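You operate a simulated robot arm through the tools that you are given. There is no shell and no other tool. Be economical: measure what you need, move in short steps, check, and stop when the job is done.

You are at the controls of a simulated robot arm. One attempt, no reset.

## Task
Put the white weigh boat from the weighing bench on the upper shelf under the caps drawer. Open the spatulas drawer, take the creams box and leave it in the inside of the spatulas drawer and shut the drawer again. Open the cartons cupboard door, take the blue jar and put it on the upper shelf of the cartons cupboard, then shut the door. Put the red-band beaker in the sink bowl. Put the small white bowl in the sink bowl. Open the cloths drawer, take the yellow sponge on the cooling bench and put it away in the inside of the cloths drawer, then shut the drawer. Stack the small tub with a white lid that says "NR59" from the cooling bench on top of the small tub with a white lid that says "AM27". Fetch the small steel bowl from the blending bench and set it on the bench in front of the red mixer. Shut the labels drawer. Open the pad bin lid. Do these in any order. Set down upright: blue jar, red-band beaker.

The check looks at the end state, three seconds after you hand in, the way a careful person would. Anything else that was tipped, shoved, dropped, spilled or broken makes it a failure. A push-on lid holds only when it is set on centred and level and pressed home; a screw cap is set on level and turned clockwise until tight. Flat cloth is picked up by pressing the open fingertips on it (5 to 10 N) and closing them slowly along it; thin cloth reads only 2 to 8 mm in the jaws.

## Robot
A 7-joint arm with a fingered hand on a trunk, on a base that drives. Base frame: it is fixed to the floor where the robot stands at the start and does not move with it; the origin is under the middle of the robot, x ahead of it, y to its left, z up. Units: mm, rad, N and s.
With the tool pointing down near the work surface it reaches from about 100 to 740 mm from the robot's upright axis, wherever it stands. Its first joint turns from -1.204 to 3.002 rad. Places, roughly: bench in front of the red mixer (22x21 cm) [500, -3140, 900]; blue jar [-2500, -2000, 1000]; cartons cupboard door [-2200, -2000, 500]; cloths drawer [500, -300, 500]; creams box [-2500, 250, 1000]; inside of the cloths drawer [600, -300, 500]; inside of the spatulas drawer [600, -1400, 500]; labels drawer [-2200, -2500, 800]; pad bin lid [-1400, 2100, 500]; red-band beaker (6x6x8 cm) [500, -4400, 900]; sink bowl [-2400, -3700, 800]; small steel bowl (11x11x6 cm) [-2100, -4600, 900]; small tub with a white lid [-1250, -4750, 1000]; small white bowl (11x11x6 cm) [600, -4300, 900]; spatulas drawer [500, -1400, 500]; upper shelf of the cartons cupboard [-2400, -2000, 500]; upper shelf under the caps drawer (25x52 cm) [520, 920, 400]; white weigh boat (12x9x4 cm) [500, 100, 900]; yellow sponge (8x5x3 cm) [-600, -4700, 900]. Payload 3.4 kg.
The TCP is the grasp point between the finger pads, 39 mm short of the fingertips. In the tool frame z runs along the fingers and y along their closing line. The gripper opens to 180 mm. The gripper's body begins 111 mm behind the TCP. The gripper is a hand of 3 fingers: y runs from the thumb to the fingers, the wrist lies at [0, 0, -262] in the tool frame, and closing takes about 1.5 s.
Orientation is that of the tool frame in the base frame, as a unit quaternion [x, y, z, w]. With the fingers straight down and closing along the base's y, the tool's x points along the base's -x, its y along +y and its z along -z.

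## Interface
- The arm moves only by the tool jog_arm. Its argument "motion" is one flat list of numbers, 7 for each row, row after row: the finger opening in m, from 0 to 0.18, then the shift along the base's x, y, z in units of 50 mm (1.0 is 50 mm), then the turn, a rotation vector about the base's x, y, z in units of 4 degrees (1.0 is 4 degrees). In form: [gripper, x, y, z, rx, ry, rz, gripper, x, y, z, rx, ry, rz, ...]. A call has 1 to 20 rows; each row shifts and turns the commanded pose from where the row before left it. A call with a number of a shift or a turn outside -1 to 1 is refused whole. A row lasts 0.2 s, in which the tool goes at most 50 mm and 0.15 rad; a call with a longer step from one row to the next is refused whole, and so is a gripper value outside its range. Where a pose cannot be reached the arm comes as near as it can. A force on the tool above 40 N (or 10 N above the force at the start of the call, whichever is more), or a blocked arm, ends the call early, and 0.2 s more pass. The fingers move at their own pace (about 72 mm/s each) and stop on an object; they squeeze with about 22 N. The grip force told is the motor's: it shows also when the fingers shut on nothing. Time passes only in rows, and 0.2 s behind the last, so rows that do not move let the fingers close. It gives the time, the measured TCP pose, the force on the tool (base axes), the opening and the grip force at its end, in the units of the frame above (readings bear some noise), with the torque about the TCP (base axes, N m) and any sound that the robot's microphone picked up.
- Cameras (640 x 400 px; columns grow to the right, rows downward): "scene" is now at [34.7, -21.9, 1954.3]; the picture's right is [-0.32, -0.95, -0.00], its down [-0.89, 0.29, -0.36] and it looks along [0.34, -0.11, -0.93] (base axes); focal length 261 px, centre (320, 200). "wrist" rides on the gripper at [63, -36, -128] in the tool frame; the picture's right is [0.50, 0.87, 0.00], its down [-0.75, 0.43, -0.49] and it looks along [-0.43, 0.25, 0.87] (tool axes); focal length 226 px, centre (320, 200). There is no depth. A picture from a camera that has moved, and an enlarged one, comes with that camera's place and axes in the base frame and with its lens.
- capture(camera): a new picture of that camera. It takes no simulated time.
- slide_trunk(by): slides the trunk up (or, below 0, down) by that many mm; the arm and the scene camera ride with it, the base frame stays. It gives what a move gives, with no picture.
- steer(legs): drives the robot by 1 to 6 legs, each [ahead, left, turn to the left] in mm, mm and rad, along the robot's own axes; the way and the turn of a leg run together, so that a leg with both is an arc; at most 1500 mm and 3.142 rad a leg. The arm and the cameras ride along, it lands a little off, and it stops where it bumps. It gives what a move gives.
- grasp_type(shape): the hand has 3 fingers and takes this shape, open, in about a second: jaw (thumb against the fingers, like two jaws); tri (thumb and two fingers); tip (a fingertip pinch); poke (one finger out to press); point (the index stretched); flat (the hand flat); cup (the hand cupped); fist (a fist). The gripper value then closes the fingers along that shape, each until it touches; the sizes above hold for jaw. It gives what a move gives, with no picture.
- turn_head(pan, tilt): turns the head with the scene camera to pan (to the left, within 2.496 rad either way) and tilt (down, from -0.506 to 1.204), counted from straight ahead of the robot. It gives what a move gives.
- enlarge(camera, box): a new picture of the part [left, top, right, bottom] of that camera's present view, enlarged. It takes no simulated time.
- close_job(): hands the job in; it is judged then, once.

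Go step by step. Nothing tells you exact positions but the pictures and the camera data: compare them with the known pose of the tool, close in by small moves and look again before you grip or let go. The budget is 567 turns and 360 pictures, counting those below and the enlarged ones. Unless the task says otherwise, let go and move clear before handing in.

The tools are called after ">>>" as name(argument=value, ...) on one line, values as JSON. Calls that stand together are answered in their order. jog_arm: Moves the arm, as the interface text tells. Its arguments: {"type":"object","properties":{"motion":{"type":"array"}},"required":["motion"]} The other tools are called the same way: slide_trunk (by) slides the trunk up or down; grasp_type (shape) gives the hand a shape; steer (legs) drives the base; turn_head (pan, tilt) turns the head that bears the scene camera; capture (camera) takes a picture; enlarge (camera, box) takes an enlarged picture of a part of a camera's view; close_job () hands the job in.

At the start:

```text
time_s: 0.0
tcp_pos: [341.0, 122.6, 1217.9]
orientation: [0.0, 1.0, 0.0, -0.002]
contact_force: [-0.2, 0.2, 1.2]
wrist_torque: [-0.02, -0.01, -0.01]
grip_width: 180.0
grip_force: 0.1
shape: jaw
trunk travel left (down, up): [-450.0, 92.0]
robot x, y, heading: [-1.3, 5.3, 0.003]
head pan, tilt: [-0.321, 1.201]
```

scene: 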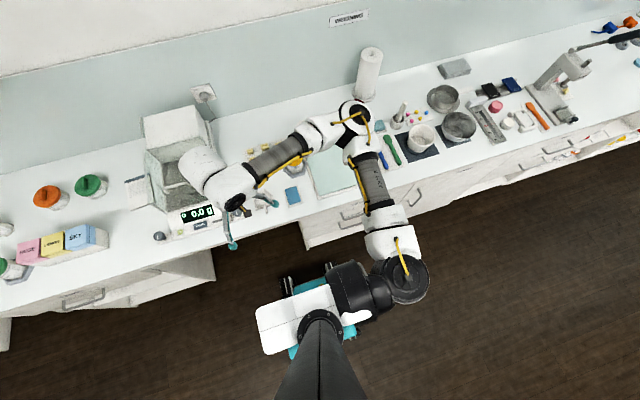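
wrist: 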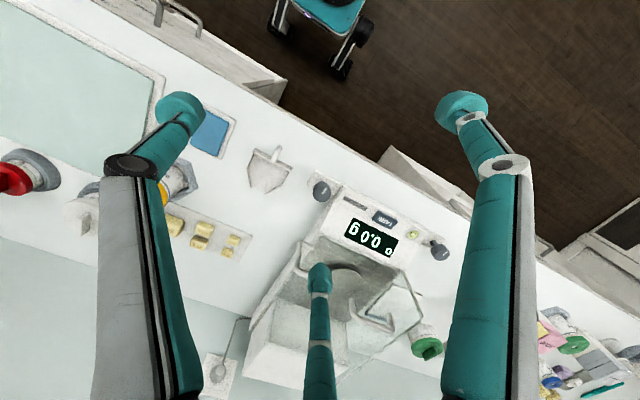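

I see the weighing bench ahead, with the weigh boat near (483, 87). First I'll look around with the head.

>>> turn_head(pan=0.9, tilt=0.8)

>>> capture(camera="scene")

>>> enlarge(camera="wrist", box=[200, 120, 340, 210])

```text
time_s: 1.4
tcp_pos: [338.4, 122.9, 1218.9]
orientation: [0.0, 1.0, 0.0, 0.0]
contact_force: [0.1, 0.1, -0.5]
wrist_torque: [-0.01, 0.03, 0.01]
grip_width: 179.7
grip_force: 0.0
shape: jaw
trunk travel left (down, up): [-450.0, 92.0]
robot x, y, heading: [3.8, -3.5, -0.006]
head pan, tilt: [0.901, 0.799]
```

```text
357 pictures are left
camera scene: at [31.8, 58.9, 1982.2], right [0.78, -0.62, 0.0], down [-0.45, -0.56, -0.7], along [0.43, 0.55, -0.72], focal length 261 px, centre (320, 200)
```

scene: 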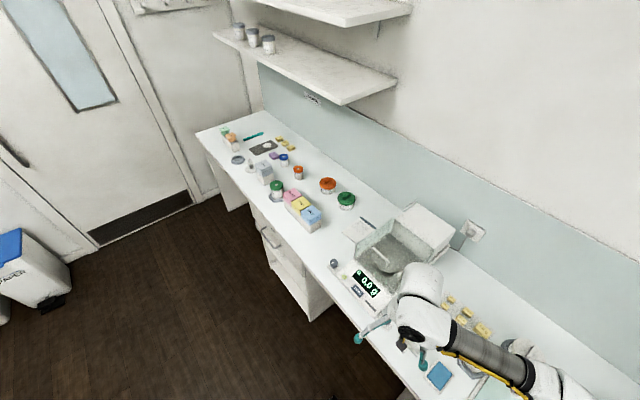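

```text
4.44 times, centred on (270, 165) of wrist
camera zoom: at [276.7, 88.4, 1347.3], right [-0.5, 0.87, 0.0], down [0.75, 0.43, 0.49], along [0.43, 0.25, -0.87], focal length 1005 px, centre (542, 356)
```

zoom: 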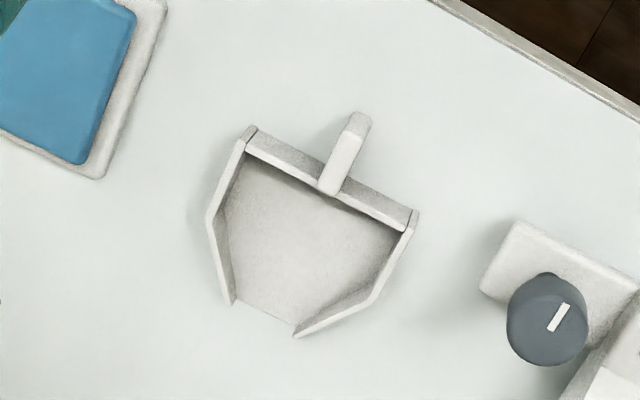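

The white boat is a scoop with its handle pointing at me along -x, near (437, 86). I'll tilt the hand 45° forward and come down over it, then look.

>>> jog_arm(motion=[0.07, 0.1, -0.062, -0.282, 0, -0.9375, 0, 0.07, 0.1, -0.062, -0.282, 0, -0.9375, 0, 0.07, 0.1, -0.062, -0.282, 0, -0.9375, 0, 0.07, 0.1, -0.062, -0.282, 0, -0.9375, 0, 0.07, 0.1, -0.062, -0.282, 0, -0.9375, 0, 0.07, 0.1, -0.062, -0.282, 0, -0.9375, 0, 0.07, 0.1, -0.062, -0.282, 0, -0.9375, 0, 0.07, 0.1, -0.062, -0.282, 0, -0.9375, 0, 0.07, 0.1, -0.062, -0.282, 0, -0.9375, 0, 0.07, 0.1, -0.062, -0.282, 0, -0.9375, 0, 0.07, 0.1, -0.062, -0.282, 0, -0.9375, 0, 0.07, 0.1, -0.062, -0.282, 0, -0.9375, 0])

>>> capture(camera="wrist")

```text
time_s: 4.0
tcp_pos: [400.1, 85.6, 1047.8]
orientation: [0.0, 0.923, 0.001, 0.384]
contact_force: [0.3, 0.6, 0.0]
wrist_torque: [0.05, 0.02, -0.01]
grip_width: 70.6
grip_force: 0.0
shape: jaw
trunk travel left (down, up): [-450.0, 92.0]
robot x, y, heading: [-0.8, 2.3, 0.003]
head pan, tilt: [0.901, 0.799]
```

```text
355 pictures are left
camera wrist: at [265.4, 50.6, 1095.5], right [-0.35, 0.87, -0.35], down [0.18, 0.43, 0.88], along [0.92, 0.25, -0.31], focal length 226 px, centre (320, 200)
```

wrist: 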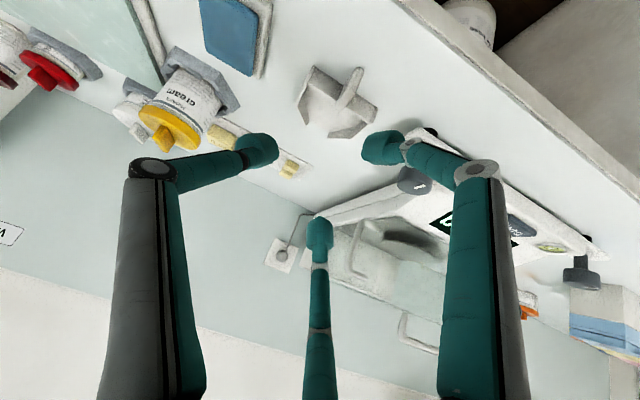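

The jaw's two fingers look widely spaced for this small handle, so I'll see what the tip shape looks like.

>>> grasp_type(shape="tip")

>>> capture(camera="wrist")

```text
time_s: 4.9
tcp_pos: [398.5, 84.8, 1049.0]
orientation: [0.001, 0.924, 0.0, 0.383]
contact_force: [0.0, 0.1, 0.4]
wrist_torque: [0.01, 0.01, -0.03]
grip_width: 179.9
grip_force: 0.1
shape: tip
trunk travel left (down, up): [-450.0, 92.0]
robot x, y, heading: [-0.2, -2.6, 0.001]
head pan, tilt: [0.901, 0.799]
```

```text
354 pictures are left
camera wrist: at [265.3, 50.8, 1095.8], right [-0.35, 0.87, -0.35], down [0.19, 0.43, 0.88], along [0.92, 0.25, -0.31], focal length 226 px, centre (320, 200)
```

wrist: 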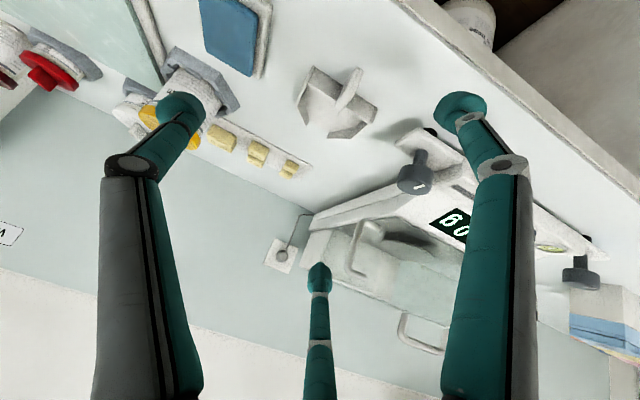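

>>> jog_arm(motion=[0.01, 0, 0, 0, 0, 0, 0, 0.01, 0, 0, 0, 0, 0, 0, 0.01, 0, 0, 0, 0, 0, 0, 0.01, 0, 0, 0, 0, 0, 0, 0.01, 0, 0, 0, 0, 0, 0, 0.01, 0, 0, 0, 0, 0, 0, 0.01, 0, 0, 0, 0, 0, 0, 0.01, 0, 0, 0, 0, 0, 0])

>>> capture(camera="wrist")

>>> grasp_type(shape="jaw")

>>> jog_arm(motion=[0.01, 0, 0, 0, 0, 0, 0, 0.01, 0, 0, 0, 0, 0, 0, 0.01, 0, 0, 0, 0, 0, 0, 0.01, 0, 0, 0, 0, 0, 0, 0.01, 0, 0, 0, 0, 0, 0, 0.01, 0, 0, 0, 0, 0, 0, 0.01, 0, 0, 0, 0, 0, 0, 0.01, 0, 0, 0, 0, 0, 0])

>>> capture(camera="wrist")

```text
time_s: 6.7
tcp_pos: [400.4, 85.7, 1049.2]
orientation: [0.001, 0.924, -0.001, 0.383]
contact_force: [0.9, -0.6, 0.1]
wrist_torque: [-0.01, -0.01, 0.01]
grip_width: 10.1
grip_force: 0.1
shape: tip
trunk travel left (down, up): [-450.0, 92.0]
robot x, y, heading: [-2.1, -1.8, -0.0]
head pan, tilt: [0.901, 0.799]
```

```text
353 pictures are left
camera wrist: at [265.3, 50.8, 1095.7], right [-0.35, 0.87, -0.35], down [0.18, 0.43, 0.88], along [0.92, 0.25, -0.31], focal length 226 px, centre (320, 200)
```

wrist: 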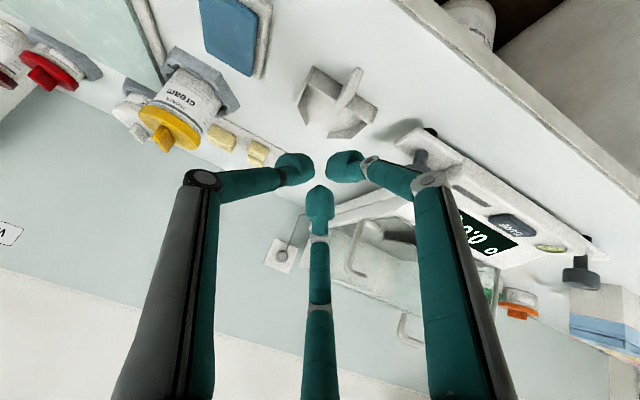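

```text
time_s: 7.6
tcp_pos: [400.0, 85.7, 1048.7]
orientation: [0.0, 0.924, 0.0, 0.383]
contact_force: [0.0, 0.2, 0.4]
wrist_torque: [0.0, 0.0, -0.01]
grip_width: 180.1
grip_force: 0.0
shape: jaw
trunk travel left (down, up): [-450.0, 92.0]
robot x, y, heading: [1.8, -2.9, -0.0]
head pan, tilt: [0.901, 0.799]
```

```text
time_s: 9.4
tcp_pos: [401.0, 86.2, 1048.9]
orientation: [0.001, 0.924, -0.001, 0.383]
contact_force: [0.0, -0.4, 0.7]
wrist_torque: [0.01, 0.03, -0.02]
grip_width: 10.4
grip_force: 0.1
shape: jaw
trunk travel left (down, up): [-450.0, 92.0]
robot x, y, heading: [1.2, 2.4, -0.0]
head pan, tilt: [0.901, 0.799]
```

```text
352 pictures are left
camera wrist: at [265.3, 50.8, 1095.6], right [-0.35, 0.87, -0.35], down [0.18, 0.43, 0.88], along [0.92, 0.25, -0.31], focal length 226 px, centre (320, 200)
```

wrist: 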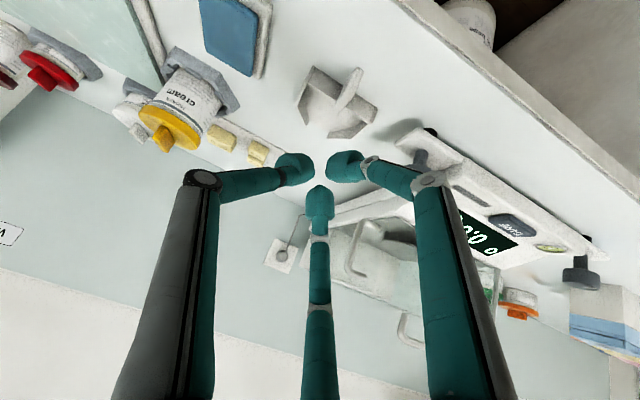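

Shapes converge the same way, so jaw it is. The handle is at about (437, 87, 912), and I'll approach it at 45°.

>>> jog_arm(motion=[0.06, 0, 0, -0.4, 0, 0, 0, 0.06, 0, 0, -0.4, 0, 0, 0, 0.06, 0, 0, -0.4, 0, 0, 0, 0.06, 0, 0, -0.4, 0, 0, 0])

>>> capture(camera="wrist")

```text
time_s: 10.4
tcp_pos: [399.7, 88.3, 970.3]
orientation: [0.001, 0.924, -0.001, 0.383]
contact_force: [0.5, -0.3, 0.3]
wrist_torque: [0.0, -0.06, -0.01]
grip_width: 59.3
grip_force: 0.0
shape: jaw
trunk travel left (down, up): [-450.0, 92.0]
robot x, y, heading: [1.4, 3.3, -0.001]
head pan, tilt: [0.901, 0.799]
```

```text
351 pictures are left
camera wrist: at [264.4, 52.5, 1016.7], right [-0.35, 0.87, -0.35], down [0.18, 0.44, 0.88], along [0.92, 0.24, -0.31], focal length 226 px, centre (320, 200)
```

wrist: 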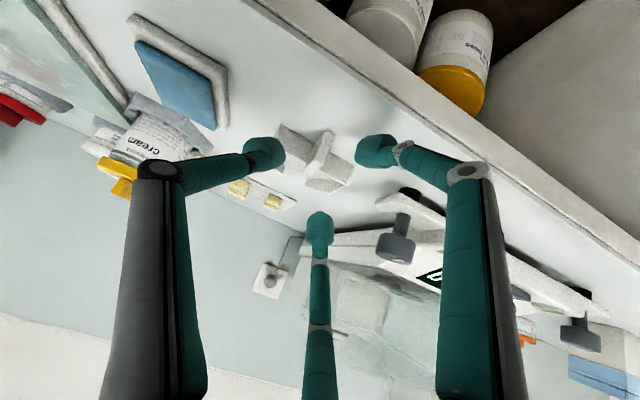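

>>> jog_arm(motion=[0.06, 0.1, -0.08, -0.25, 0, 0, 0, 0.06, 0.1, 0, -0.25, 0, 0, 0, 0.06, 0.1, 0, -0.25, 0, 0, 0])

>>> capture(camera="wrist")

```text
time_s: 11.2
tcp_pos: [414.1, 83.6, 935.5]
orientation: [0.001, 0.923, 0.002, 0.384]
contact_force: [-3.6, 0.0, 15.4]
wrist_torque: [0.27, 0.02, 0.1]
grip_width: 55.4
grip_force: 0.0
shape: jaw
trunk travel left (down, up): [-450.0, 92.0]
robot x, y, heading: [1.4, 1.0, 0.002]
head pan, tilt: [0.901, 0.799]
```

```text
350 pictures are left
camera wrist: at [279.1, 48.6, 981.3], right [-0.35, 0.87, -0.35], down [0.18, 0.43, 0.88], along [0.92, 0.25, -0.31], focal length 226 px, centre (320, 200)
```

wrist: 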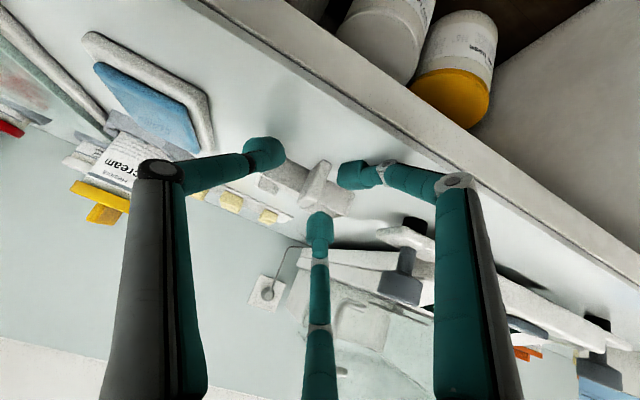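

The fingertips touched the bench and straddle the handle. I'll lift 5 mm and close.

>>> jog_arm(motion=[0.06, 0, 0, 0.1, 0, 0, 0, 0.0, 0, 0, 0, 0, 0, 0, 0.0, 0, 0, 0, 0, 0, 0, 0.0, 0, 0, 0, 0, 0, 0, 0.0, 0, 0, 0, 0, 0, 0])

>>> capture(camera="wrist")

```text
time_s: 12.4
tcp_pos: [414.6, 84.0, 937.0]
orientation: [0.0, 0.924, -0.001, 0.383]
contact_force: [-0.6, -0.1, 2.1]
wrist_torque: [-0.06, -0.01, -0.03]
grip_width: 5.3
grip_force: 21.9
shape: jaw
trunk travel left (down, up): [-450.0, 92.0]
robot x, y, heading: [-1.7, 1.8, -0.003]
head pan, tilt: [0.901, 0.799]
```

```text
349 pictures are left
camera wrist: at [280.1, 48.0, 983.9], right [-0.35, 0.87, -0.35], down [0.19, 0.44, 0.88], along [0.92, 0.24, -0.31], focal length 226 px, centre (320, 200)
```

wrist: 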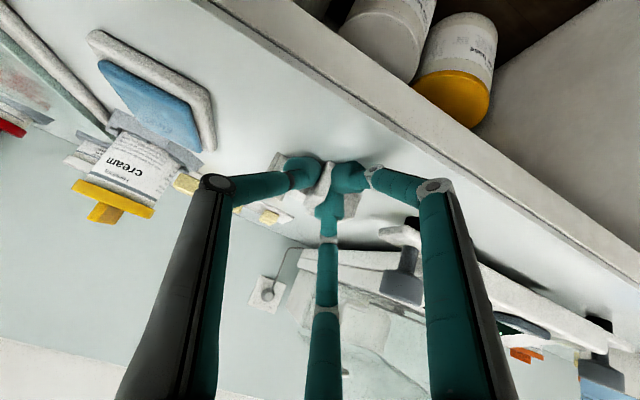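

>>> jog_arm(motion=[0.0, 0, 0, 0.3, 0, 0, 0, 0.0, 0, 0, 0.5, 0, 0, 0, 0.0, 0, 0, 0.8, 0, 0, 0, 0.0, -0.3, 0, 0.8, 0, 0, 0])

>>> capture(camera="wrist")

```text
time_s: 13.4
tcp_pos: [397.9, 82.5, 1057.7]
orientation: [0.0, 0.924, -0.001, 0.382]
contact_force: [-0.4, -0.6, -1.0]
wrist_torque: [0.0, -0.03, 0.0]
grip_width: 4.8
grip_force: 22.4
shape: jaw
trunk travel left (down, up): [-450.0, 92.0]
robot x, y, heading: [-2.2, 1.8, 0.003]
head pan, tilt: [0.901, 0.799]
```

```text
348 pictures are left
camera wrist: at [263.6, 47.8, 1104.0], right [-0.35, 0.87, -0.36], down [0.18, 0.44, 0.88], along [0.92, 0.24, -0.31], focal length 226 px, centre (320, 200)
```

wrist: 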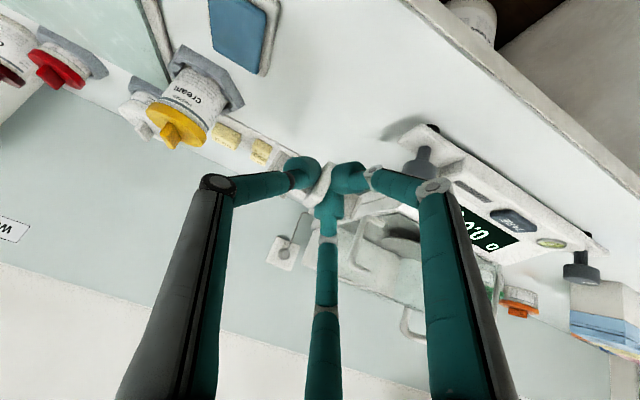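

The boat is held. I'll back off and drive in front of the caps drawer unit.

>>> steer(legs=[[-550, 0, 0], [0, 915, 0]])

>>> turn_head(pan=0.0, tilt=0.75)

>>> capture(camera="scene")

>>> capture(camera="wrist")

```text
time_s: 21.0
tcp_pos: [-145.0, 998.8, 1057.1]
orientation: [0.001, 0.924, 0.001, 0.383]
contact_force: [1.1, -0.1, -1.5]
wrist_torque: [0.03, 0.01, 0.04]
grip_width: 4.8
grip_force: 21.8
shape: jaw
trunk travel left (down, up): [-450.0, 92.0]
robot x, y, heading: [-543.1, 919.3, -0.005]
head pan, tilt: [0.901, 0.799]
```

```text
time_s: 22.2
tcp_pos: [-146.6, 1005.5, 1057.1]
orientation: [0.0, 0.924, -0.002, 0.383]
contact_force: [0.2, -1.2, 0.5]
wrist_torque: [0.0, 0.03, 0.03]
grip_width: 4.6
grip_force: 21.4
shape: jaw
trunk travel left (down, up): [-450.0, 92.0]
robot x, y, heading: [-547.6, 921.4, 0.001]
head pan, tilt: [0.0, 0.75]
```

```text
347 pictures are left
camera scene: at [-480.7, 919.1, 1986.0], right [0.0, -1.0, 0.0], down [-0.68, 0.0, -0.73], along [0.73, 0.0, -0.68], focal length 261 px, centre (320, 200)
```

scene: 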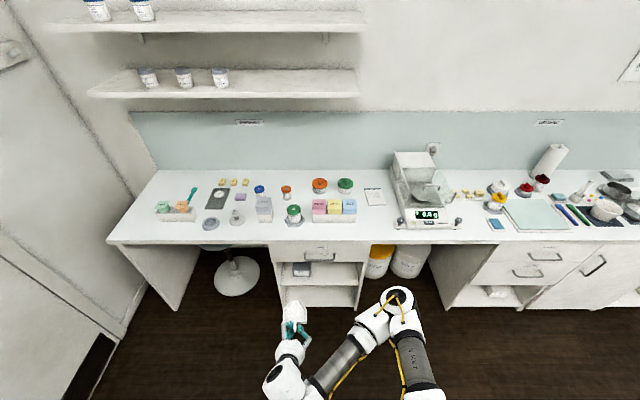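

```text
346 pictures are left
camera wrist: at [-281.2, 970.9, 1103.7], right [-0.35, 0.87, -0.36], down [0.18, 0.44, 0.88], along [0.92, 0.24, -0.31], focal length 226 px, centre (320, 200)
```

wrist: 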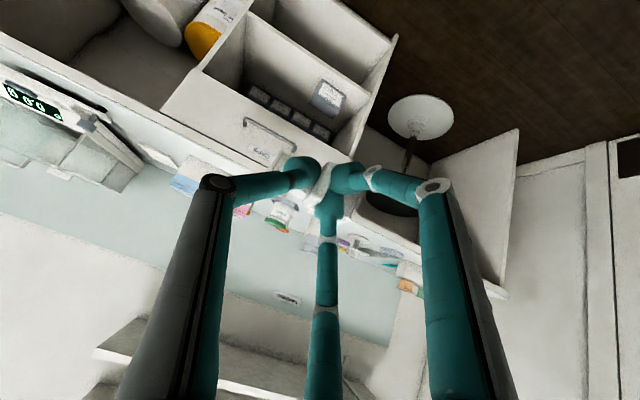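

>>> enlarge(camera="scene", box=[260, 235, 380, 310])

>>> enlarge(camera="wrist", box=[160, 0, 400, 150])

```text
5.33 times, centred on (320, 272) of scene
camera zoom: at [-480.7, 919.1, 1986.0], right [0.0, -1.0, 0.0], down [-0.68, 0.0, -0.73], along [0.73, 0.0, -0.68], focal length 1394 px, centre (320, -187)
```

zoom: 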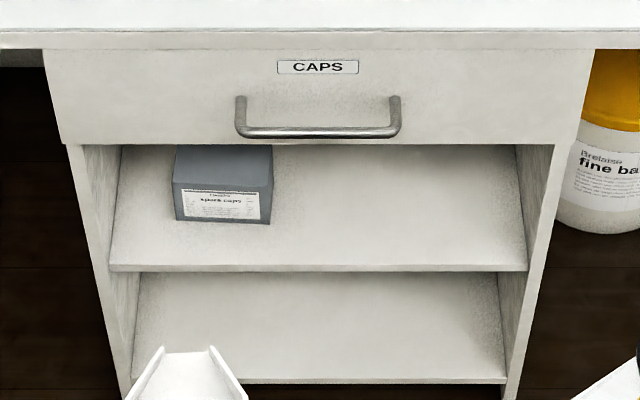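

```text
2.67 times, centred on (280, 75) of wrist
camera zoom: at [-281.2, 970.9, 1103.7], right [-0.35, 0.87, -0.36], down [0.18, 0.44, 0.88], along [0.92, 0.24, -0.31], focal length 603 px, centre (427, 533)
```

zoom: 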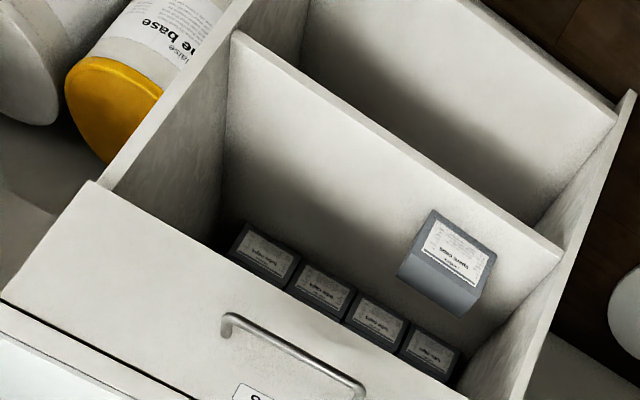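

The shelf top is at z≈398, with its front edge at x≈397, spanning y 661–1180. The caps box takes the left, so the boat goes at y≈790. I'll lower the trunk and position there.

>>> slide_trunk(by=-450)

>>> steer(legs=[[0, -212, 0]])

>>> jog_arm(motion=[0.0, 0, 0, -0.7, 0, 0, 0, 0.0, 0, 0, -0.7, 0, 0, 0, 0.0, 0, 0, -0.7, 0, 0, 0, 0.0, 0, 0, -0.4, 0, 0, 0])

>>> capture(camera="scene")

```text
refused: -450 is not a number from -400 to 400
```

```text
time_s: 23.9
tcp_pos: [-146.8, 789.1, 1056.6]
orientation: [0.001, 0.923, -0.004, 0.384]
contact_force: [-0.3, -0.1, 0.4]
wrist_torque: [-0.04, 0.0, 0.01]
grip_width: 4.6
grip_force: 21.8
shape: jaw
trunk travel left (down, up): [-450.0, 92.0]
robot x, y, heading: [-543.1, 704.0, -0.003]
head pan, tilt: [0.0, 0.75]
```

```text
time_s: 24.9
tcp_pos: [-149.2, 789.8, 934.0]
orientation: [0.001, 0.923, -0.002, 0.384]
contact_force: [0.7, -0.6, -0.9]
wrist_torque: [0.01, 0.03, -0.02]
grip_width: 4.4
grip_force: 22.6
shape: jaw
trunk travel left (down, up): [-450.0, 92.0]
robot x, y, heading: [-541.9, 703.6, -0.0]
head pan, tilt: [0.0, 0.75]
```

```text
343 pictures are left
camera scene: at [-481.7, 698.8, 1986.0], right [0.0, -1.0, 0.0], down [-0.68, 0.0, -0.73], along [0.73, 0.0, -0.68], focal length 261 px, centre (320, 200)
```

scene: 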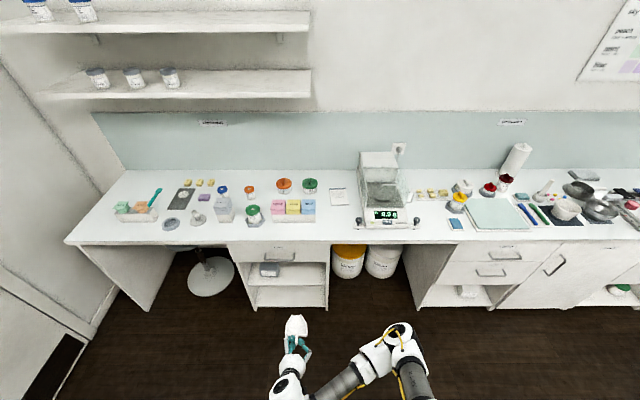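

>>> slide_trunk(by=-400)

>>> slide_trunk(by=-50)

>>> steer(legs=[[370, 0, 0]])

>>> turn_head(pan=0.15, tilt=1.0)

>>> capture(camera="scene")

>>> capture(camera="wrist")

```text
time_s: 28.7
tcp_pos: [-148.8, 789.5, 533.3]
orientation: [0.001, 0.923, -0.003, 0.385]
contact_force: [0.5, 0.0, -0.6]
wrist_torque: [0.0, 0.0, 0.03]
grip_width: 4.7
grip_force: 22.1
shape: jaw
trunk travel left (down, up): [-50.0, 492.0]
robot x, y, heading: [-549.2, 703.9, -0.001]
head pan, tilt: [0.0, 0.75]
```

```text
time_s: 29.6
tcp_pos: [-126.0, 770.4, 481.8]
orientation: [0.007, 0.918, -0.01, 0.397]
contact_force: [-0.4, 0.1, -0.7]
wrist_torque: [0.05, -0.01, 0.02]
grip_width: 4.4
grip_force: 22.6
shape: jaw
trunk travel left (down, up): [0.0, 542.0]
robot x, y, heading: [-542.8, 705.1, 0.004]
head pan, tilt: [0.0, 0.75]
```

```text
time_s: 32.0
tcp_pos: [243.2, 771.0, 481.3]
orientation: [0.008, 0.919, -0.011, 0.395]
contact_force: [0.3, 0.0, -0.4]
wrist_torque: [-0.01, 0.04, 0.02]
grip_width: 4.2
grip_force: 21.9
shape: jaw
trunk travel left (down, up): [0.0, 542.0]
robot x, y, heading: [-174.2, 705.2, -0.001]
head pan, tilt: [0.0, 0.75]
```

```text
time_s: 32.7
tcp_pos: [246.8, 768.2, 486.5]
orientation: [0.01, 0.915, -0.016, 0.403]
contact_force: [-0.5, 0.5, -0.8]
wrist_torque: [0.02, 0.05, 0.02]
grip_width: 4.1
grip_force: 21.7
shape: jaw
trunk travel left (down, up): [0.0, 542.0]
robot x, y, heading: [-172.9, 708.5, 0.001]
head pan, tilt: [0.15, 1.0]
```

```text
342 pictures are left
camera scene: at [376.0, 703.7, 1430.5], right [0.15, -0.99, -0.01], down [-0.84, -0.12, -0.53], along [0.53, 0.09, -0.85], focal length 261 px, centre (320, 200)
```

scene: 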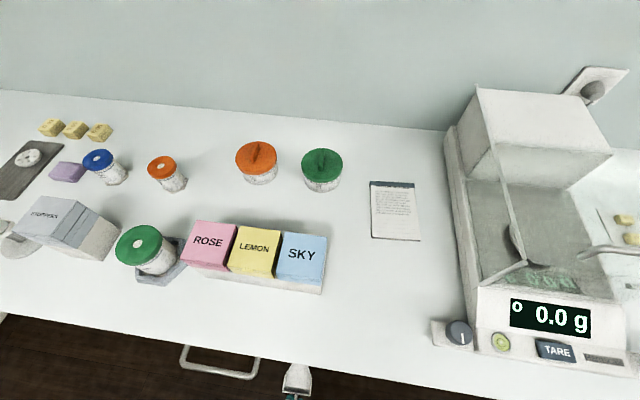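

```text
341 pictures are left
camera wrist: at [109.1, 738.6, 527.9], right [-0.31, 0.87, -0.39], down [0.16, 0.45, 0.88], along [0.94, 0.21, -0.28], focal length 226 px, centre (320, 200)
```

wrist: 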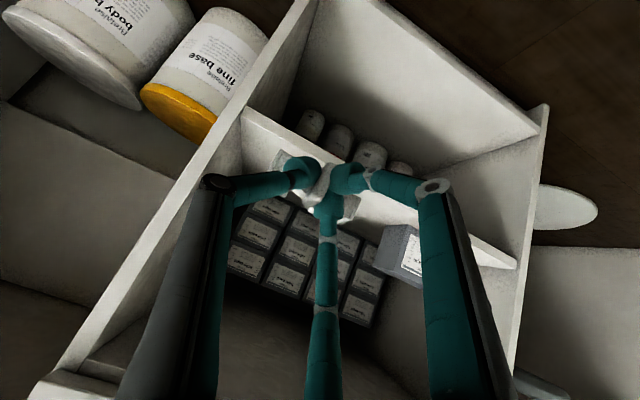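

The trunk leans forward when lowered and the arm is slightly off its pose. I'll ease forward and watch.

>>> jog_arm(motion=[0.0, 0.5, 0, 0, 0, 0, 0, 0.0, 0.5, 0, 0, 0, 0, 0])

>>> turn_head(pan=0.0, tilt=1.2)

>>> capture(camera="scene")

```text
time_s: 33.3
tcp_pos: [292.2, 766.9, 479.0]
orientation: [0.001, 0.916, -0.021, 0.401]
contact_force: [0.8, 0.2, 0.2]
wrist_torque: [-0.01, 0.04, 0.01]
grip_width: 4.3
grip_force: 22.1
shape: jaw
trunk travel left (down, up): [0.0, 542.0]
robot x, y, heading: [-170.7, 701.6, -0.001]
head pan, tilt: [0.15, 1.0]
```

```text
time_s: 34.1
tcp_pos: [292.6, 766.1, 481.4]
orientation: [0.003, 0.915, -0.02, 0.402]
contact_force: [0.2, -0.1, -0.9]
wrist_torque: [0.01, 0.02, -0.01]
grip_width: 4.4
grip_force: 21.4
shape: jaw
trunk travel left (down, up): [0.0, 542.0]
robot x, y, heading: [-173.8, 702.8, -0.001]
head pan, tilt: [0.0, 1.201]
```

```text
340 pictures are left
camera scene: at [361.2, 692.3, 1418.3], right [0.0, -1.0, -0.01], down [-0.93, 0.0, -0.36], along [0.36, 0.01, -0.93], focal length 261 px, centre (320, 200)
```

scene: 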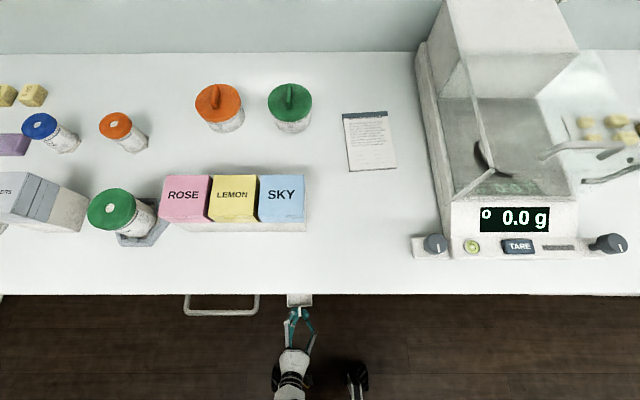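

>>> jog_arm(motion=[0.0, 0.5, 0, 0, 0, 0, 0, 0.0, 0.5, 0, 0, 0, 0, 0, 0.0, 0.5, 0, 0, 0, 0, 0, 0.0, 0.5, 0, 0, 0, 0, 0])

>>> capture(camera="wrist")

```text
time_s: 35.1
tcp_pos: [389.0, 770.0, 481.6]
orientation: [0.001, 0.916, -0.019, 0.401]
contact_force: [0.0, 0.4, -0.3]
wrist_torque: [-0.01, 0.01, -0.04]
grip_width: 4.3
grip_force: 21.7
shape: jaw
trunk travel left (down, up): [0.0, 542.0]
robot x, y, heading: [-174.5, 702.8, -0.003]
head pan, tilt: [0.0, 1.201]
```

```text
339 pictures are left
camera wrist: at [252.5, 738.7, 524.6], right [-0.32, 0.86, -0.4], down [0.16, 0.46, 0.87], along [0.93, 0.22, -0.28], focal length 226 px, centre (320, 200)
```

wrist: 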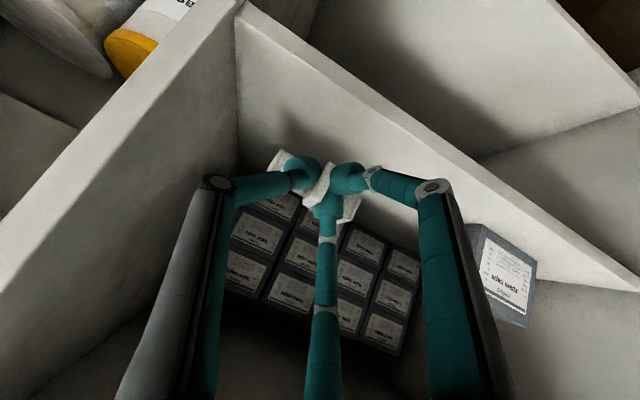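

>>> jog_arm(motion=[0.0, 0.5, 0, 0, 0, 0, 0, 0.0, 0.6, 0, 0, 0, 0, 0, 0.0, 0, 0, -0.2, 0, 0, 0, 0.0, 0, 0, -0.2, 0, 0, 0])

>>> capture(camera="wrist")

```text
time_s: 36.1
tcp_pos: [443.9, 774.2, 465.9]
orientation: [0.006, 0.916, -0.014, 0.401]
contact_force: [-0.2, 0.1, -0.4]
wrist_torque: [0.0, 0.02, -0.03]
grip_width: 3.9
grip_force: 22.5
shape: jaw
trunk travel left (down, up): [0.0, 542.0]
robot x, y, heading: [-172.6, 703.6, -0.003]
head pan, tilt: [0.0, 1.201]
```

```text
338 pictures are left
camera wrist: at [307.2, 743.3, 508.4], right [-0.32, 0.86, -0.39], down [0.16, 0.45, 0.88], along [0.93, 0.22, -0.28], focal length 226 px, centre (320, 200)
```

wrist: 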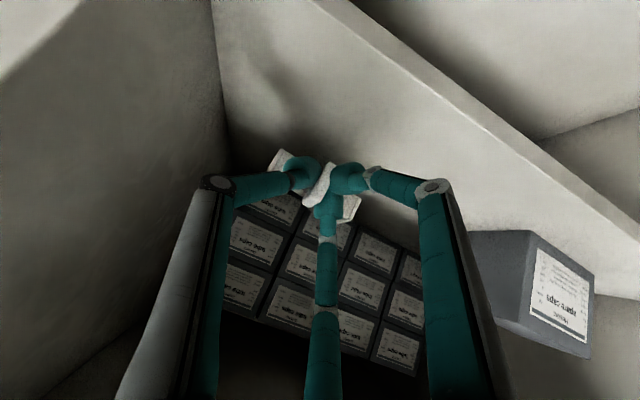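

>>> jog_arm(motion=[0.0, 0, 0, -0.1, 0, 0, 0, 0.0, 0, 0, -0.1, 0, 0, 0, 0.0, 0, 0, -0.1, 0, 0, 0, 0.0, 0, 0, -0.1, 0, 0, 0, 0.0, 0, 0, -0.1, 0, 0, 0])

```text
time_s: 37.3
tcp_pos: [444.0, 774.8, 440.7]
orientation: [0.005, 0.916, -0.014, 0.402]
contact_force: [-0.5, 0.3, -0.4]
wrist_torque: [-0.02, 0.0, -0.01]
grip_width: 4.1
grip_force: 21.7
shape: jaw
trunk travel left (down, up): [0.0, 542.0]
robot x, y, heading: [-176.6, 702.9, -0.005]
head pan, tilt: [0.0, 1.201]
```

>>> jog_arm(motion=[0.0, 0, 0, -0.06, 0, 0, 0, 0.0, 0, 0, -0.06, 0, 0, 0, 0.0, 0, 0, 0, 0, 0, 0])

>>> capture(camera="wrist")

```text
time_s: 38.1
tcp_pos: [442.6, 776.0, 434.8]
orientation: [0.007, 0.916, -0.016, 0.402]
contact_force: [0.0, 0.0, -0.6]
wrist_torque: [-0.04, 0.03, -0.01]
grip_width: 4.0
grip_force: 21.4
shape: jaw
trunk travel left (down, up): [0.0, 542.0]
robot x, y, heading: [-176.6, 707.0, -0.003]
head pan, tilt: [0.0, 1.201]
```

```text
337 pictures are left
camera wrist: at [307.0, 743.7, 476.9], right [-0.32, 0.86, -0.39], down [0.16, 0.45, 0.88], along [0.93, 0.22, -0.28], focal length 226 px, centre (320, 200)
```

wrist: 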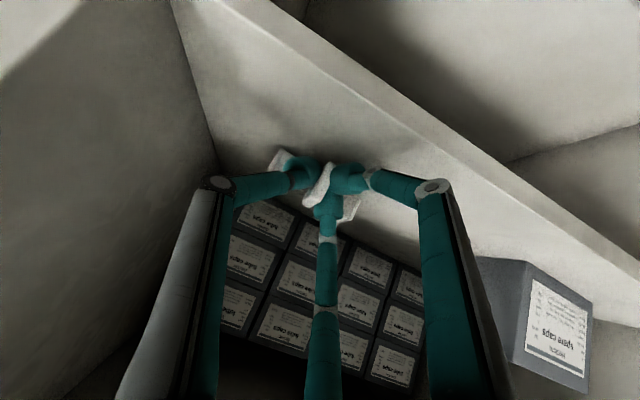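

>>> jog_arm(motion=[0.0, 0, 0, -0.06, 0, 0, 0, 0.0, 0, 0, -0.06, 0, 0, 0, 0.0, 0, 0, -0.06, 0, 0, 0, 0.0, 0, 0, 0, 0, 0, 0])

```text
time_s: 39.1
tcp_pos: [443.6, 775.3, 425.3]
orientation: [0.006, 0.916, -0.015, 0.401]
contact_force: [-1.0, 0.1, 1.6]
wrist_torque: [-0.06, -0.08, 0.02]
grip_width: 4.2
grip_force: 22.2
shape: jaw
trunk travel left (down, up): [0.0, 542.0]
robot x, y, heading: [-173.8, 704.9, 0.002]
head pan, tilt: [0.0, 1.201]
```

>>> jog_arm(motion=[0.0, 0, 0, -0.06, 0, 0, 0, 0.0, 0, 0, 0, 0, 0, 0])

>>> capture(camera="wrist")

```text
time_s: 39.7
tcp_pos: [443.3, 775.5, 424.3]
orientation: [0.006, 0.916, -0.014, 0.402]
contact_force: [-1.7, -0.7, 11.5]
wrist_torque: [-0.09, -0.27, 0.0]
grip_width: 4.6
grip_force: 21.9
shape: jaw
trunk travel left (down, up): [0.0, 542.0]
robot x, y, heading: [-173.1, 703.5, 0.006]
head pan, tilt: [0.0, 1.201]
```

```text
336 pictures are left
camera wrist: at [306.8, 744.5, 466.3], right [-0.32, 0.87, -0.39], down [0.16, 0.45, 0.88], along [0.94, 0.22, -0.28], focal length 226 px, centre (320, 200)
```

wrist: 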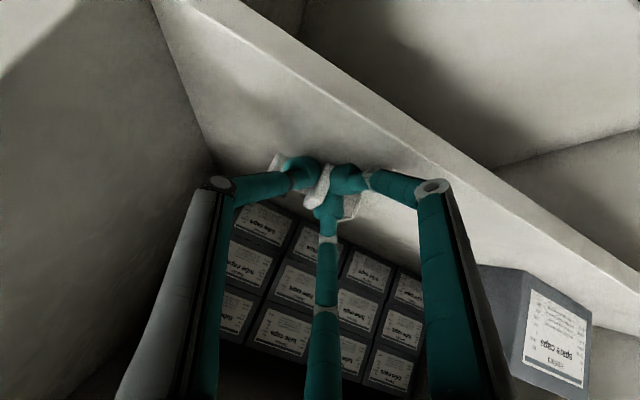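

Contact with the shelf. Release and withdraw backward.

>>> jog_arm(motion=[0.06, 0, 0, 0.02, 0, 0, 0, 0.06, 0, 0, 0, 0, 0, 0, 0.06, 0, 0, 0, 0, 0, 0, 0.06, -0.3, 0, 0.3, 0, 0, 0, 0.06, -0.5, 0, 0.3, 0, 0, 0, 0.06, -0.8, 0, 0, 0, 0, 0, 0.06, -0.8, 0, 0, 0, 0, 0, 0.06, -0.8, 0, 0, 0, 0, 0])

>>> capture(camera="wrist")

```text
time_s: 41.2
tcp_pos: [411.5, 767.5, 520.9]
orientation: [0.008, 0.873, -0.019, 0.488]
contact_force: [-0.8, 0.5, -0.1]
wrist_torque: [-0.01, -0.03, -0.01]
grip_width: 59.9
grip_force: 0.1
shape: jaw
trunk travel left (down, up): [0.0, 542.0]
robot x, y, heading: [-174.7, 706.6, 0.0]
head pan, tilt: [0.0, 1.201]
stopped in row 7: the arm was blocked; the commanded pose is now the measured one
```

```text
335 pictures are left
camera wrist: at [269.1, 737.0, 536.0], right [-0.23, 0.86, -0.45], down [-0.01, 0.46, 0.89], along [0.97, 0.21, -0.1], focal length 226 px, centre (320, 200)
```

wrist: 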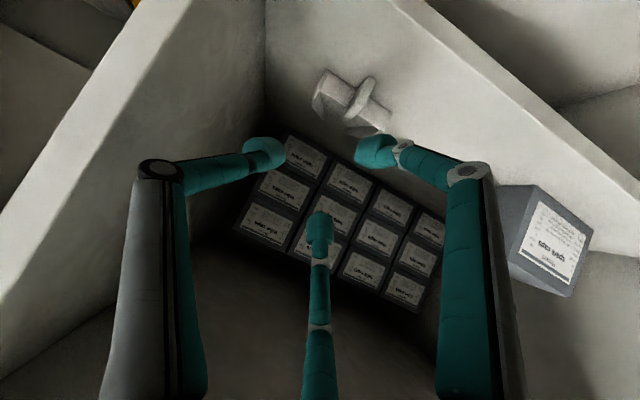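

The boat sits upright on the shelf. The arm is at a limit, so I'll back out with the base.

>>> steer(legs=[[-450, 0, 0]])

>>> slide_trunk(by=400)

>>> turn_head(pan=0.0, tilt=0.75)

>>> capture(camera="scene")

```text
time_s: 44.0
tcp_pos: [-42.9, 769.9, 521.2]
orientation: [0.006, 0.873, -0.017, 0.487]
contact_force: [0.9, 1.1, -0.5]
wrist_torque: [-0.01, -0.01, 0.0]
grip_width: 59.7
grip_force: 0.0
shape: jaw
trunk travel left (down, up): [0.0, 542.0]
robot x, y, heading: [-629.8, 705.2, 0.004]
head pan, tilt: [0.0, 1.201]
```

```text
time_s: 47.8
tcp_pos: [-45.0, 770.7, 923.6]
orientation: [0.006, 0.872, -0.019, 0.49]
contact_force: [-0.4, 0.6, 0.7]
wrist_torque: [-0.01, 0.03, 0.02]
grip_width: 59.7
grip_force: 0.1
shape: jaw
trunk travel left (down, up): [-400.0, 142.0]
robot x, y, heading: [-626.5, 699.0, -0.0]
head pan, tilt: [0.0, 1.201]
```

```text
time_s: 48.7
tcp_pos: [-44.9, 770.7, 923.4]
orientation: [0.006, 0.872, -0.02, 0.49]
contact_force: [-0.4, 0.0, -0.8]
wrist_torque: [0.01, -0.02, 0.01]
grip_width: 59.8
grip_force: 0.1
shape: jaw
trunk travel left (down, up): [-400.0, 142.0]
robot x, y, heading: [-630.9, 704.2, 0.007]
head pan, tilt: [0.0, 0.75]
```

```text
334 pictures are left
camera scene: at [-556.7, 700.6, 1936.0], right [0.0, -1.0, 0.0], down [-0.68, 0.0, -0.73], along [0.73, 0.0, -0.68], focal length 261 px, centre (320, 200)
```

scene: 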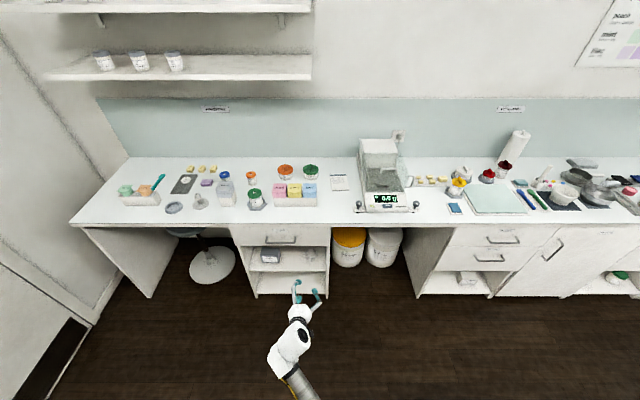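

The boat is done. Now I'll look for the pad bin to the rear left.

>>> turn_head(pan=2.07, tilt=0.75)

>>> capture(camera="scene")

```text
time_s: 50.7
tcp_pos: [-44.8, 770.5, 924.5]
orientation: [0.005, 0.872, -0.018, 0.49]
contact_force: [0.2, -0.2, -0.2]
wrist_torque: [-0.02, -0.01, 0.02]
grip_width: 59.9
grip_force: 0.0
shape: jaw
trunk travel left (down, up): [-400.0, 142.0]
robot x, y, heading: [-623.9, 702.4, 0.004]
head pan, tilt: [2.07, 0.75]
```

```text
333 pictures are left
camera scene: at [-679.3, 773.1, 1936.4], right [0.88, 0.48, 0.0], down [0.33, -0.6, -0.73], along [-0.35, 0.64, -0.68], focal length 261 px, centre (320, 200)
```

scene: 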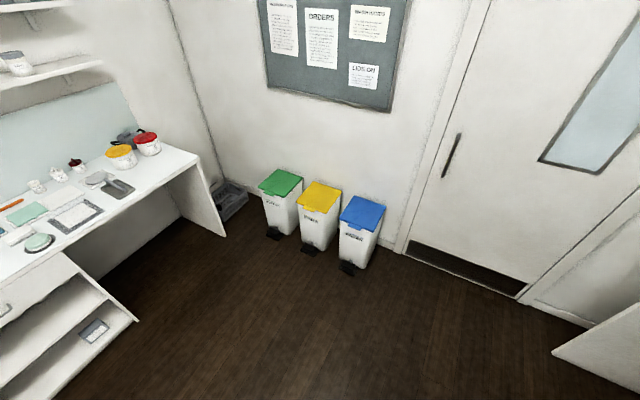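

>>> enlarge(camera="scene", box=[245, 160, 395, 280])

```text
3.33 times, centred on (320, 220) of scene
camera zoom: at [-679.3, 773.1, 1936.4], right [0.88, 0.48, 0.0], down [0.33, -0.6, -0.73], along [-0.35, 0.64, -0.68], focal length 871 px, centre (320, 133)
```

zoom: 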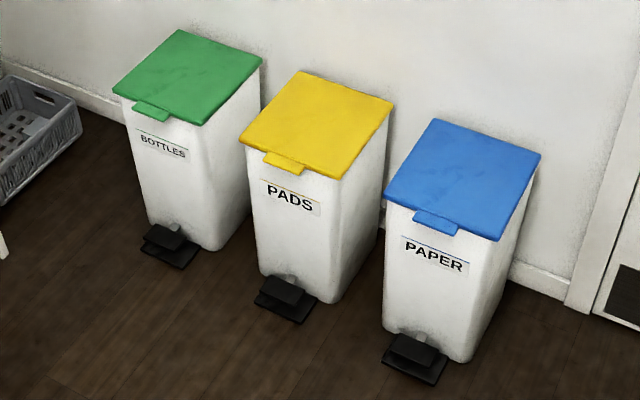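

The pads bin is the yellow one, with its tab near (-1442, 2000, ~510). I'll turn left and drive up in front of it.

>>> steer(legs=[[0, 0, 1.5708], [0, 750, 0], [450, 0, 0]])

>>> turn_head(pan=0.0, tilt=0.85)

>>> capture(camera="scene")

>>> capture(camera="wrist")

```text
time_s: 61.0
tcp_pos: [-1481.2, 1720.6, 923.2]
orientation: [0.618, -0.615, -0.336, -0.356]
contact_force: [0.3, -0.3, 0.2]
wrist_torque: [0.0, -0.02, -0.04]
grip_width: 59.7
grip_force: 0.1
shape: jaw
trunk travel left (down, up): [-400.0, 142.0]
robot x, y, heading: [-1401.6, 1138.8, 1.59]
head pan, tilt: [2.07, 0.75]
```

```text
time_s: 63.0
tcp_pos: [-1480.6, 1718.7, 924.2]
orientation: [0.618, -0.615, -0.336, -0.356]
contact_force: [0.3, 0.0, 0.2]
wrist_torque: [-0.04, -0.02, 0.0]
grip_width: 59.7
grip_force: 0.0
shape: jaw
trunk travel left (down, up): [-400.0, 142.0]
robot x, y, heading: [-1403.9, 1137.8, 1.594]
head pan, tilt: [0.0, 0.85]
```

```text
331 pictures are left
camera scene: at [-1400.3, 1201.5, 1928.1], right [1.0, 0.02, 0.0], down [0.02, -0.75, -0.66], along [-0.01, 0.66, -0.75], focal length 261 px, centre (320, 200)
```

scene: 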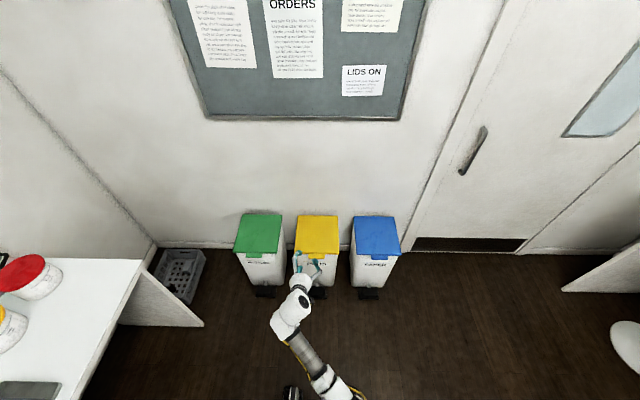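

```text
330 pictures are left
camera wrist: at [-1446.8, 1577.5, 939.1], right [-0.86, -0.25, -0.45], down [-0.46, -0.02, 0.89], along [-0.23, 0.97, -0.09], focal length 226 px, centre (320, 200)
```

wrist: 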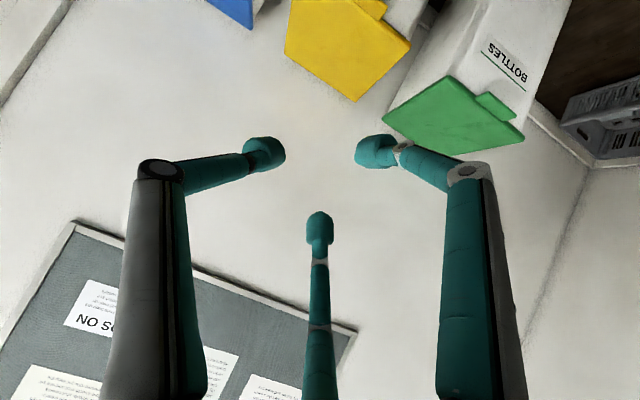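

>>> enlarge(camera="scene", box=[270, 200, 366, 260])

```text
6.67 times, centred on (318, 230) of scene
camera zoom: at [-1400.3, 1201.5, 1928.1], right [1.0, 0.02, 0.0], down [0.02, -0.75, -0.66], along [-0.01, 0.66, -0.75], focal length 1742 px, centre (333, 0)
```

zoom: 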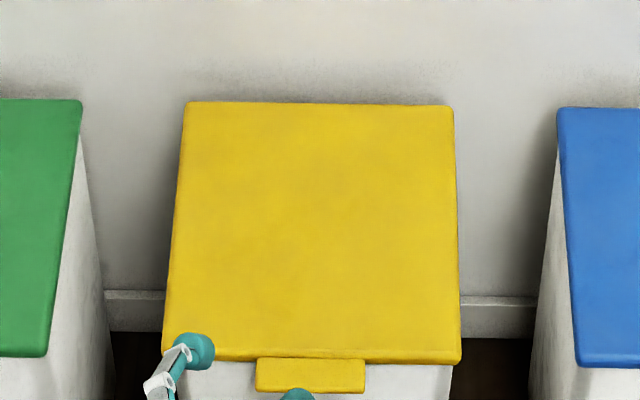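

>>> slide_trunk(by=-300)

>>> jog_arm(motion=[0.0, 0, 0.1, -0.3, 0.8, 0, 0, 0.0, 0, 0.1, -0.3, 0.8, 0, 0, 0.0, 0, 0.1, -0.3, 0.8, 0, 0, 0.0, 0, 0.1, -0.3, 0.8, 0, 0, 0.0, 0, 0.1, -0.3, 0.8, 0, 0, 0.0, 0, 0.1, -0.3, 0.8, 0, 0, 0.0, 0, 0.1, -0.3, 0.8, 0, 0, 0.0, 0, 0.1, -0.3, 0.8, 0, 0, 0.0, 0, 0.1, -0.3, 0.8, 0, 0, 0.0, 0, 0.1, -0.2, 0.6, 0, 0])

```text
time_s: 66.2
tcp_pos: [-1478.1, 1718.7, 722.5]
orientation: [0.604, -0.595, -0.363, -0.386]
contact_force: [0.4, -0.5, -0.3]
wrist_torque: [-0.01, -0.01, 0.04]
grip_width: 59.9
grip_force: 0.0
shape: jaw
trunk travel left (down, up): [-149.0, 393.0]
robot x, y, heading: [-1402.0, 1139.1, 1.592]
head pan, tilt: [0.0, 0.85]
stopped: the arm was blocked; the commanded pose is now the measured one
```

```text
time_s: 67.5
tcp_pos: [-1533.3, 1754.0, 705.0]
orientation: [-0.497, 0.581, 0.484, 0.426]
contact_force: [-0.4, -0.5, -0.7]
wrist_torque: [0.02, -0.02, -0.02]
grip_width: 0.0
grip_force: 22.0
shape: jaw
trunk travel left (down, up): [-149.0, 393.0]
robot x, y, heading: [-1404.1, 1135.3, 1.592]
head pan, tilt: [0.0, 0.85]
stopped in row 6: the arm was blocked; the commanded pose is now the measured one
```

>>> turn_head(pan=0.0, tilt=1.2)

>>> capture(camera="scene")

```text
time_s: 68.3
tcp_pos: [-1533.7, 1753.3, 704.4]
orientation: [-0.499, 0.581, 0.484, 0.424]
contact_force: [0.5, 0.2, 0.2]
wrist_torque: [-0.05, 0.0, 0.01]
grip_width: 0.0
grip_force: 22.4
shape: jaw
trunk travel left (down, up): [-149.0, 393.0]
robot x, y, heading: [-1405.0, 1138.1, 1.589]
head pan, tilt: [0.0, 1.201]
```

```text
328 pictures are left
camera scene: at [-1405.2, 1410.0, 1643.1], right [1.0, 0.02, 0.0], down [0.02, -0.93, -0.36], along [-0.01, 0.36, -0.93], focal length 261 px, centre (320, 200)
```

scene: 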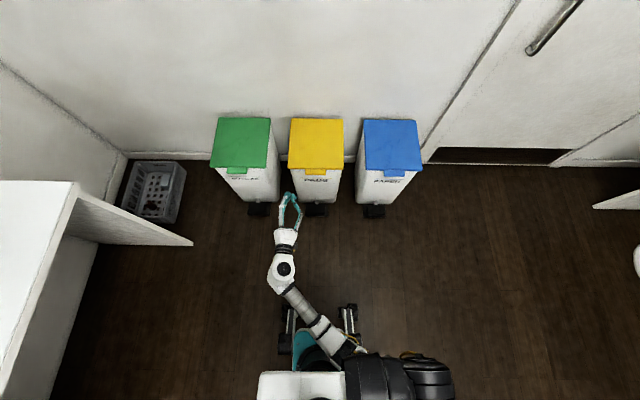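

>>> jog_arm(motion=[0.0, 0.3, 0, -0.6, 0, 0, 0, 0.0, 0.3, 0, -0.6, 0, 0, 0, 0.0, 0.3, 0, -0.6, 0, 0, 0, 0.0, 0.3, 0, -0.6, 0, 0, 0, 0.0, 0.3, 0, -0.6, 0, 0, 0, 0.0, 0.3, 0, -0.6, 0, 0, 0, 0.0, 0, 0, -0.6, 0, 0, 0])

```text
time_s: 69.2
tcp_pos: [-1547.1, 1757.9, 663.8]
orientation: [-0.45, 0.617, 0.522, 0.38]
contact_force: [0.2, -0.4, 0.5]
wrist_torque: [0.03, -0.01, -0.01]
grip_width: 0.3
grip_force: 22.0
shape: jaw
trunk travel left (down, up): [-149.0, 393.0]
robot x, y, heading: [-1400.2, 1140.5, 1.59]
head pan, tilt: [0.0, 1.201]
stopped in row 4: the arm was blocked; the commanded pose is now the measured one
```

>>> jog_arm(motion=[0.0, 0.2, 0.5, 0, 0, 0, 0, 0.0, 0.2, 0.5, 0, 0, 0, 0, 0.0, 0.2, 0.5, 0, 0, 0, 0, 0.0, 0.2, 0.5, 0, 0, 0, 0, 0.0, 0, 0, -0.5, 0, 0, 0, 0.0, 0, 0, -0.5, 0, 0, 0, 0.0, 0, 0, -0.5, 0, 0, 0, 0.0, 0, 0, -0.5, 0, 0, 0])

```text
time_s: 71.0
tcp_pos: [-1504.5, 1854.5, 551.4]
orientation: [-0.456, 0.616, 0.517, 0.382]
contact_force: [0.2, 1.1, -0.3]
wrist_torque: [0.0, 0.01, 0.0]
grip_width: 0.0
grip_force: 21.9
shape: jaw
trunk travel left (down, up): [-149.0, 393.0]
robot x, y, heading: [-1402.1, 1137.1, 1.594]
head pan, tilt: [0.0, 1.201]
```

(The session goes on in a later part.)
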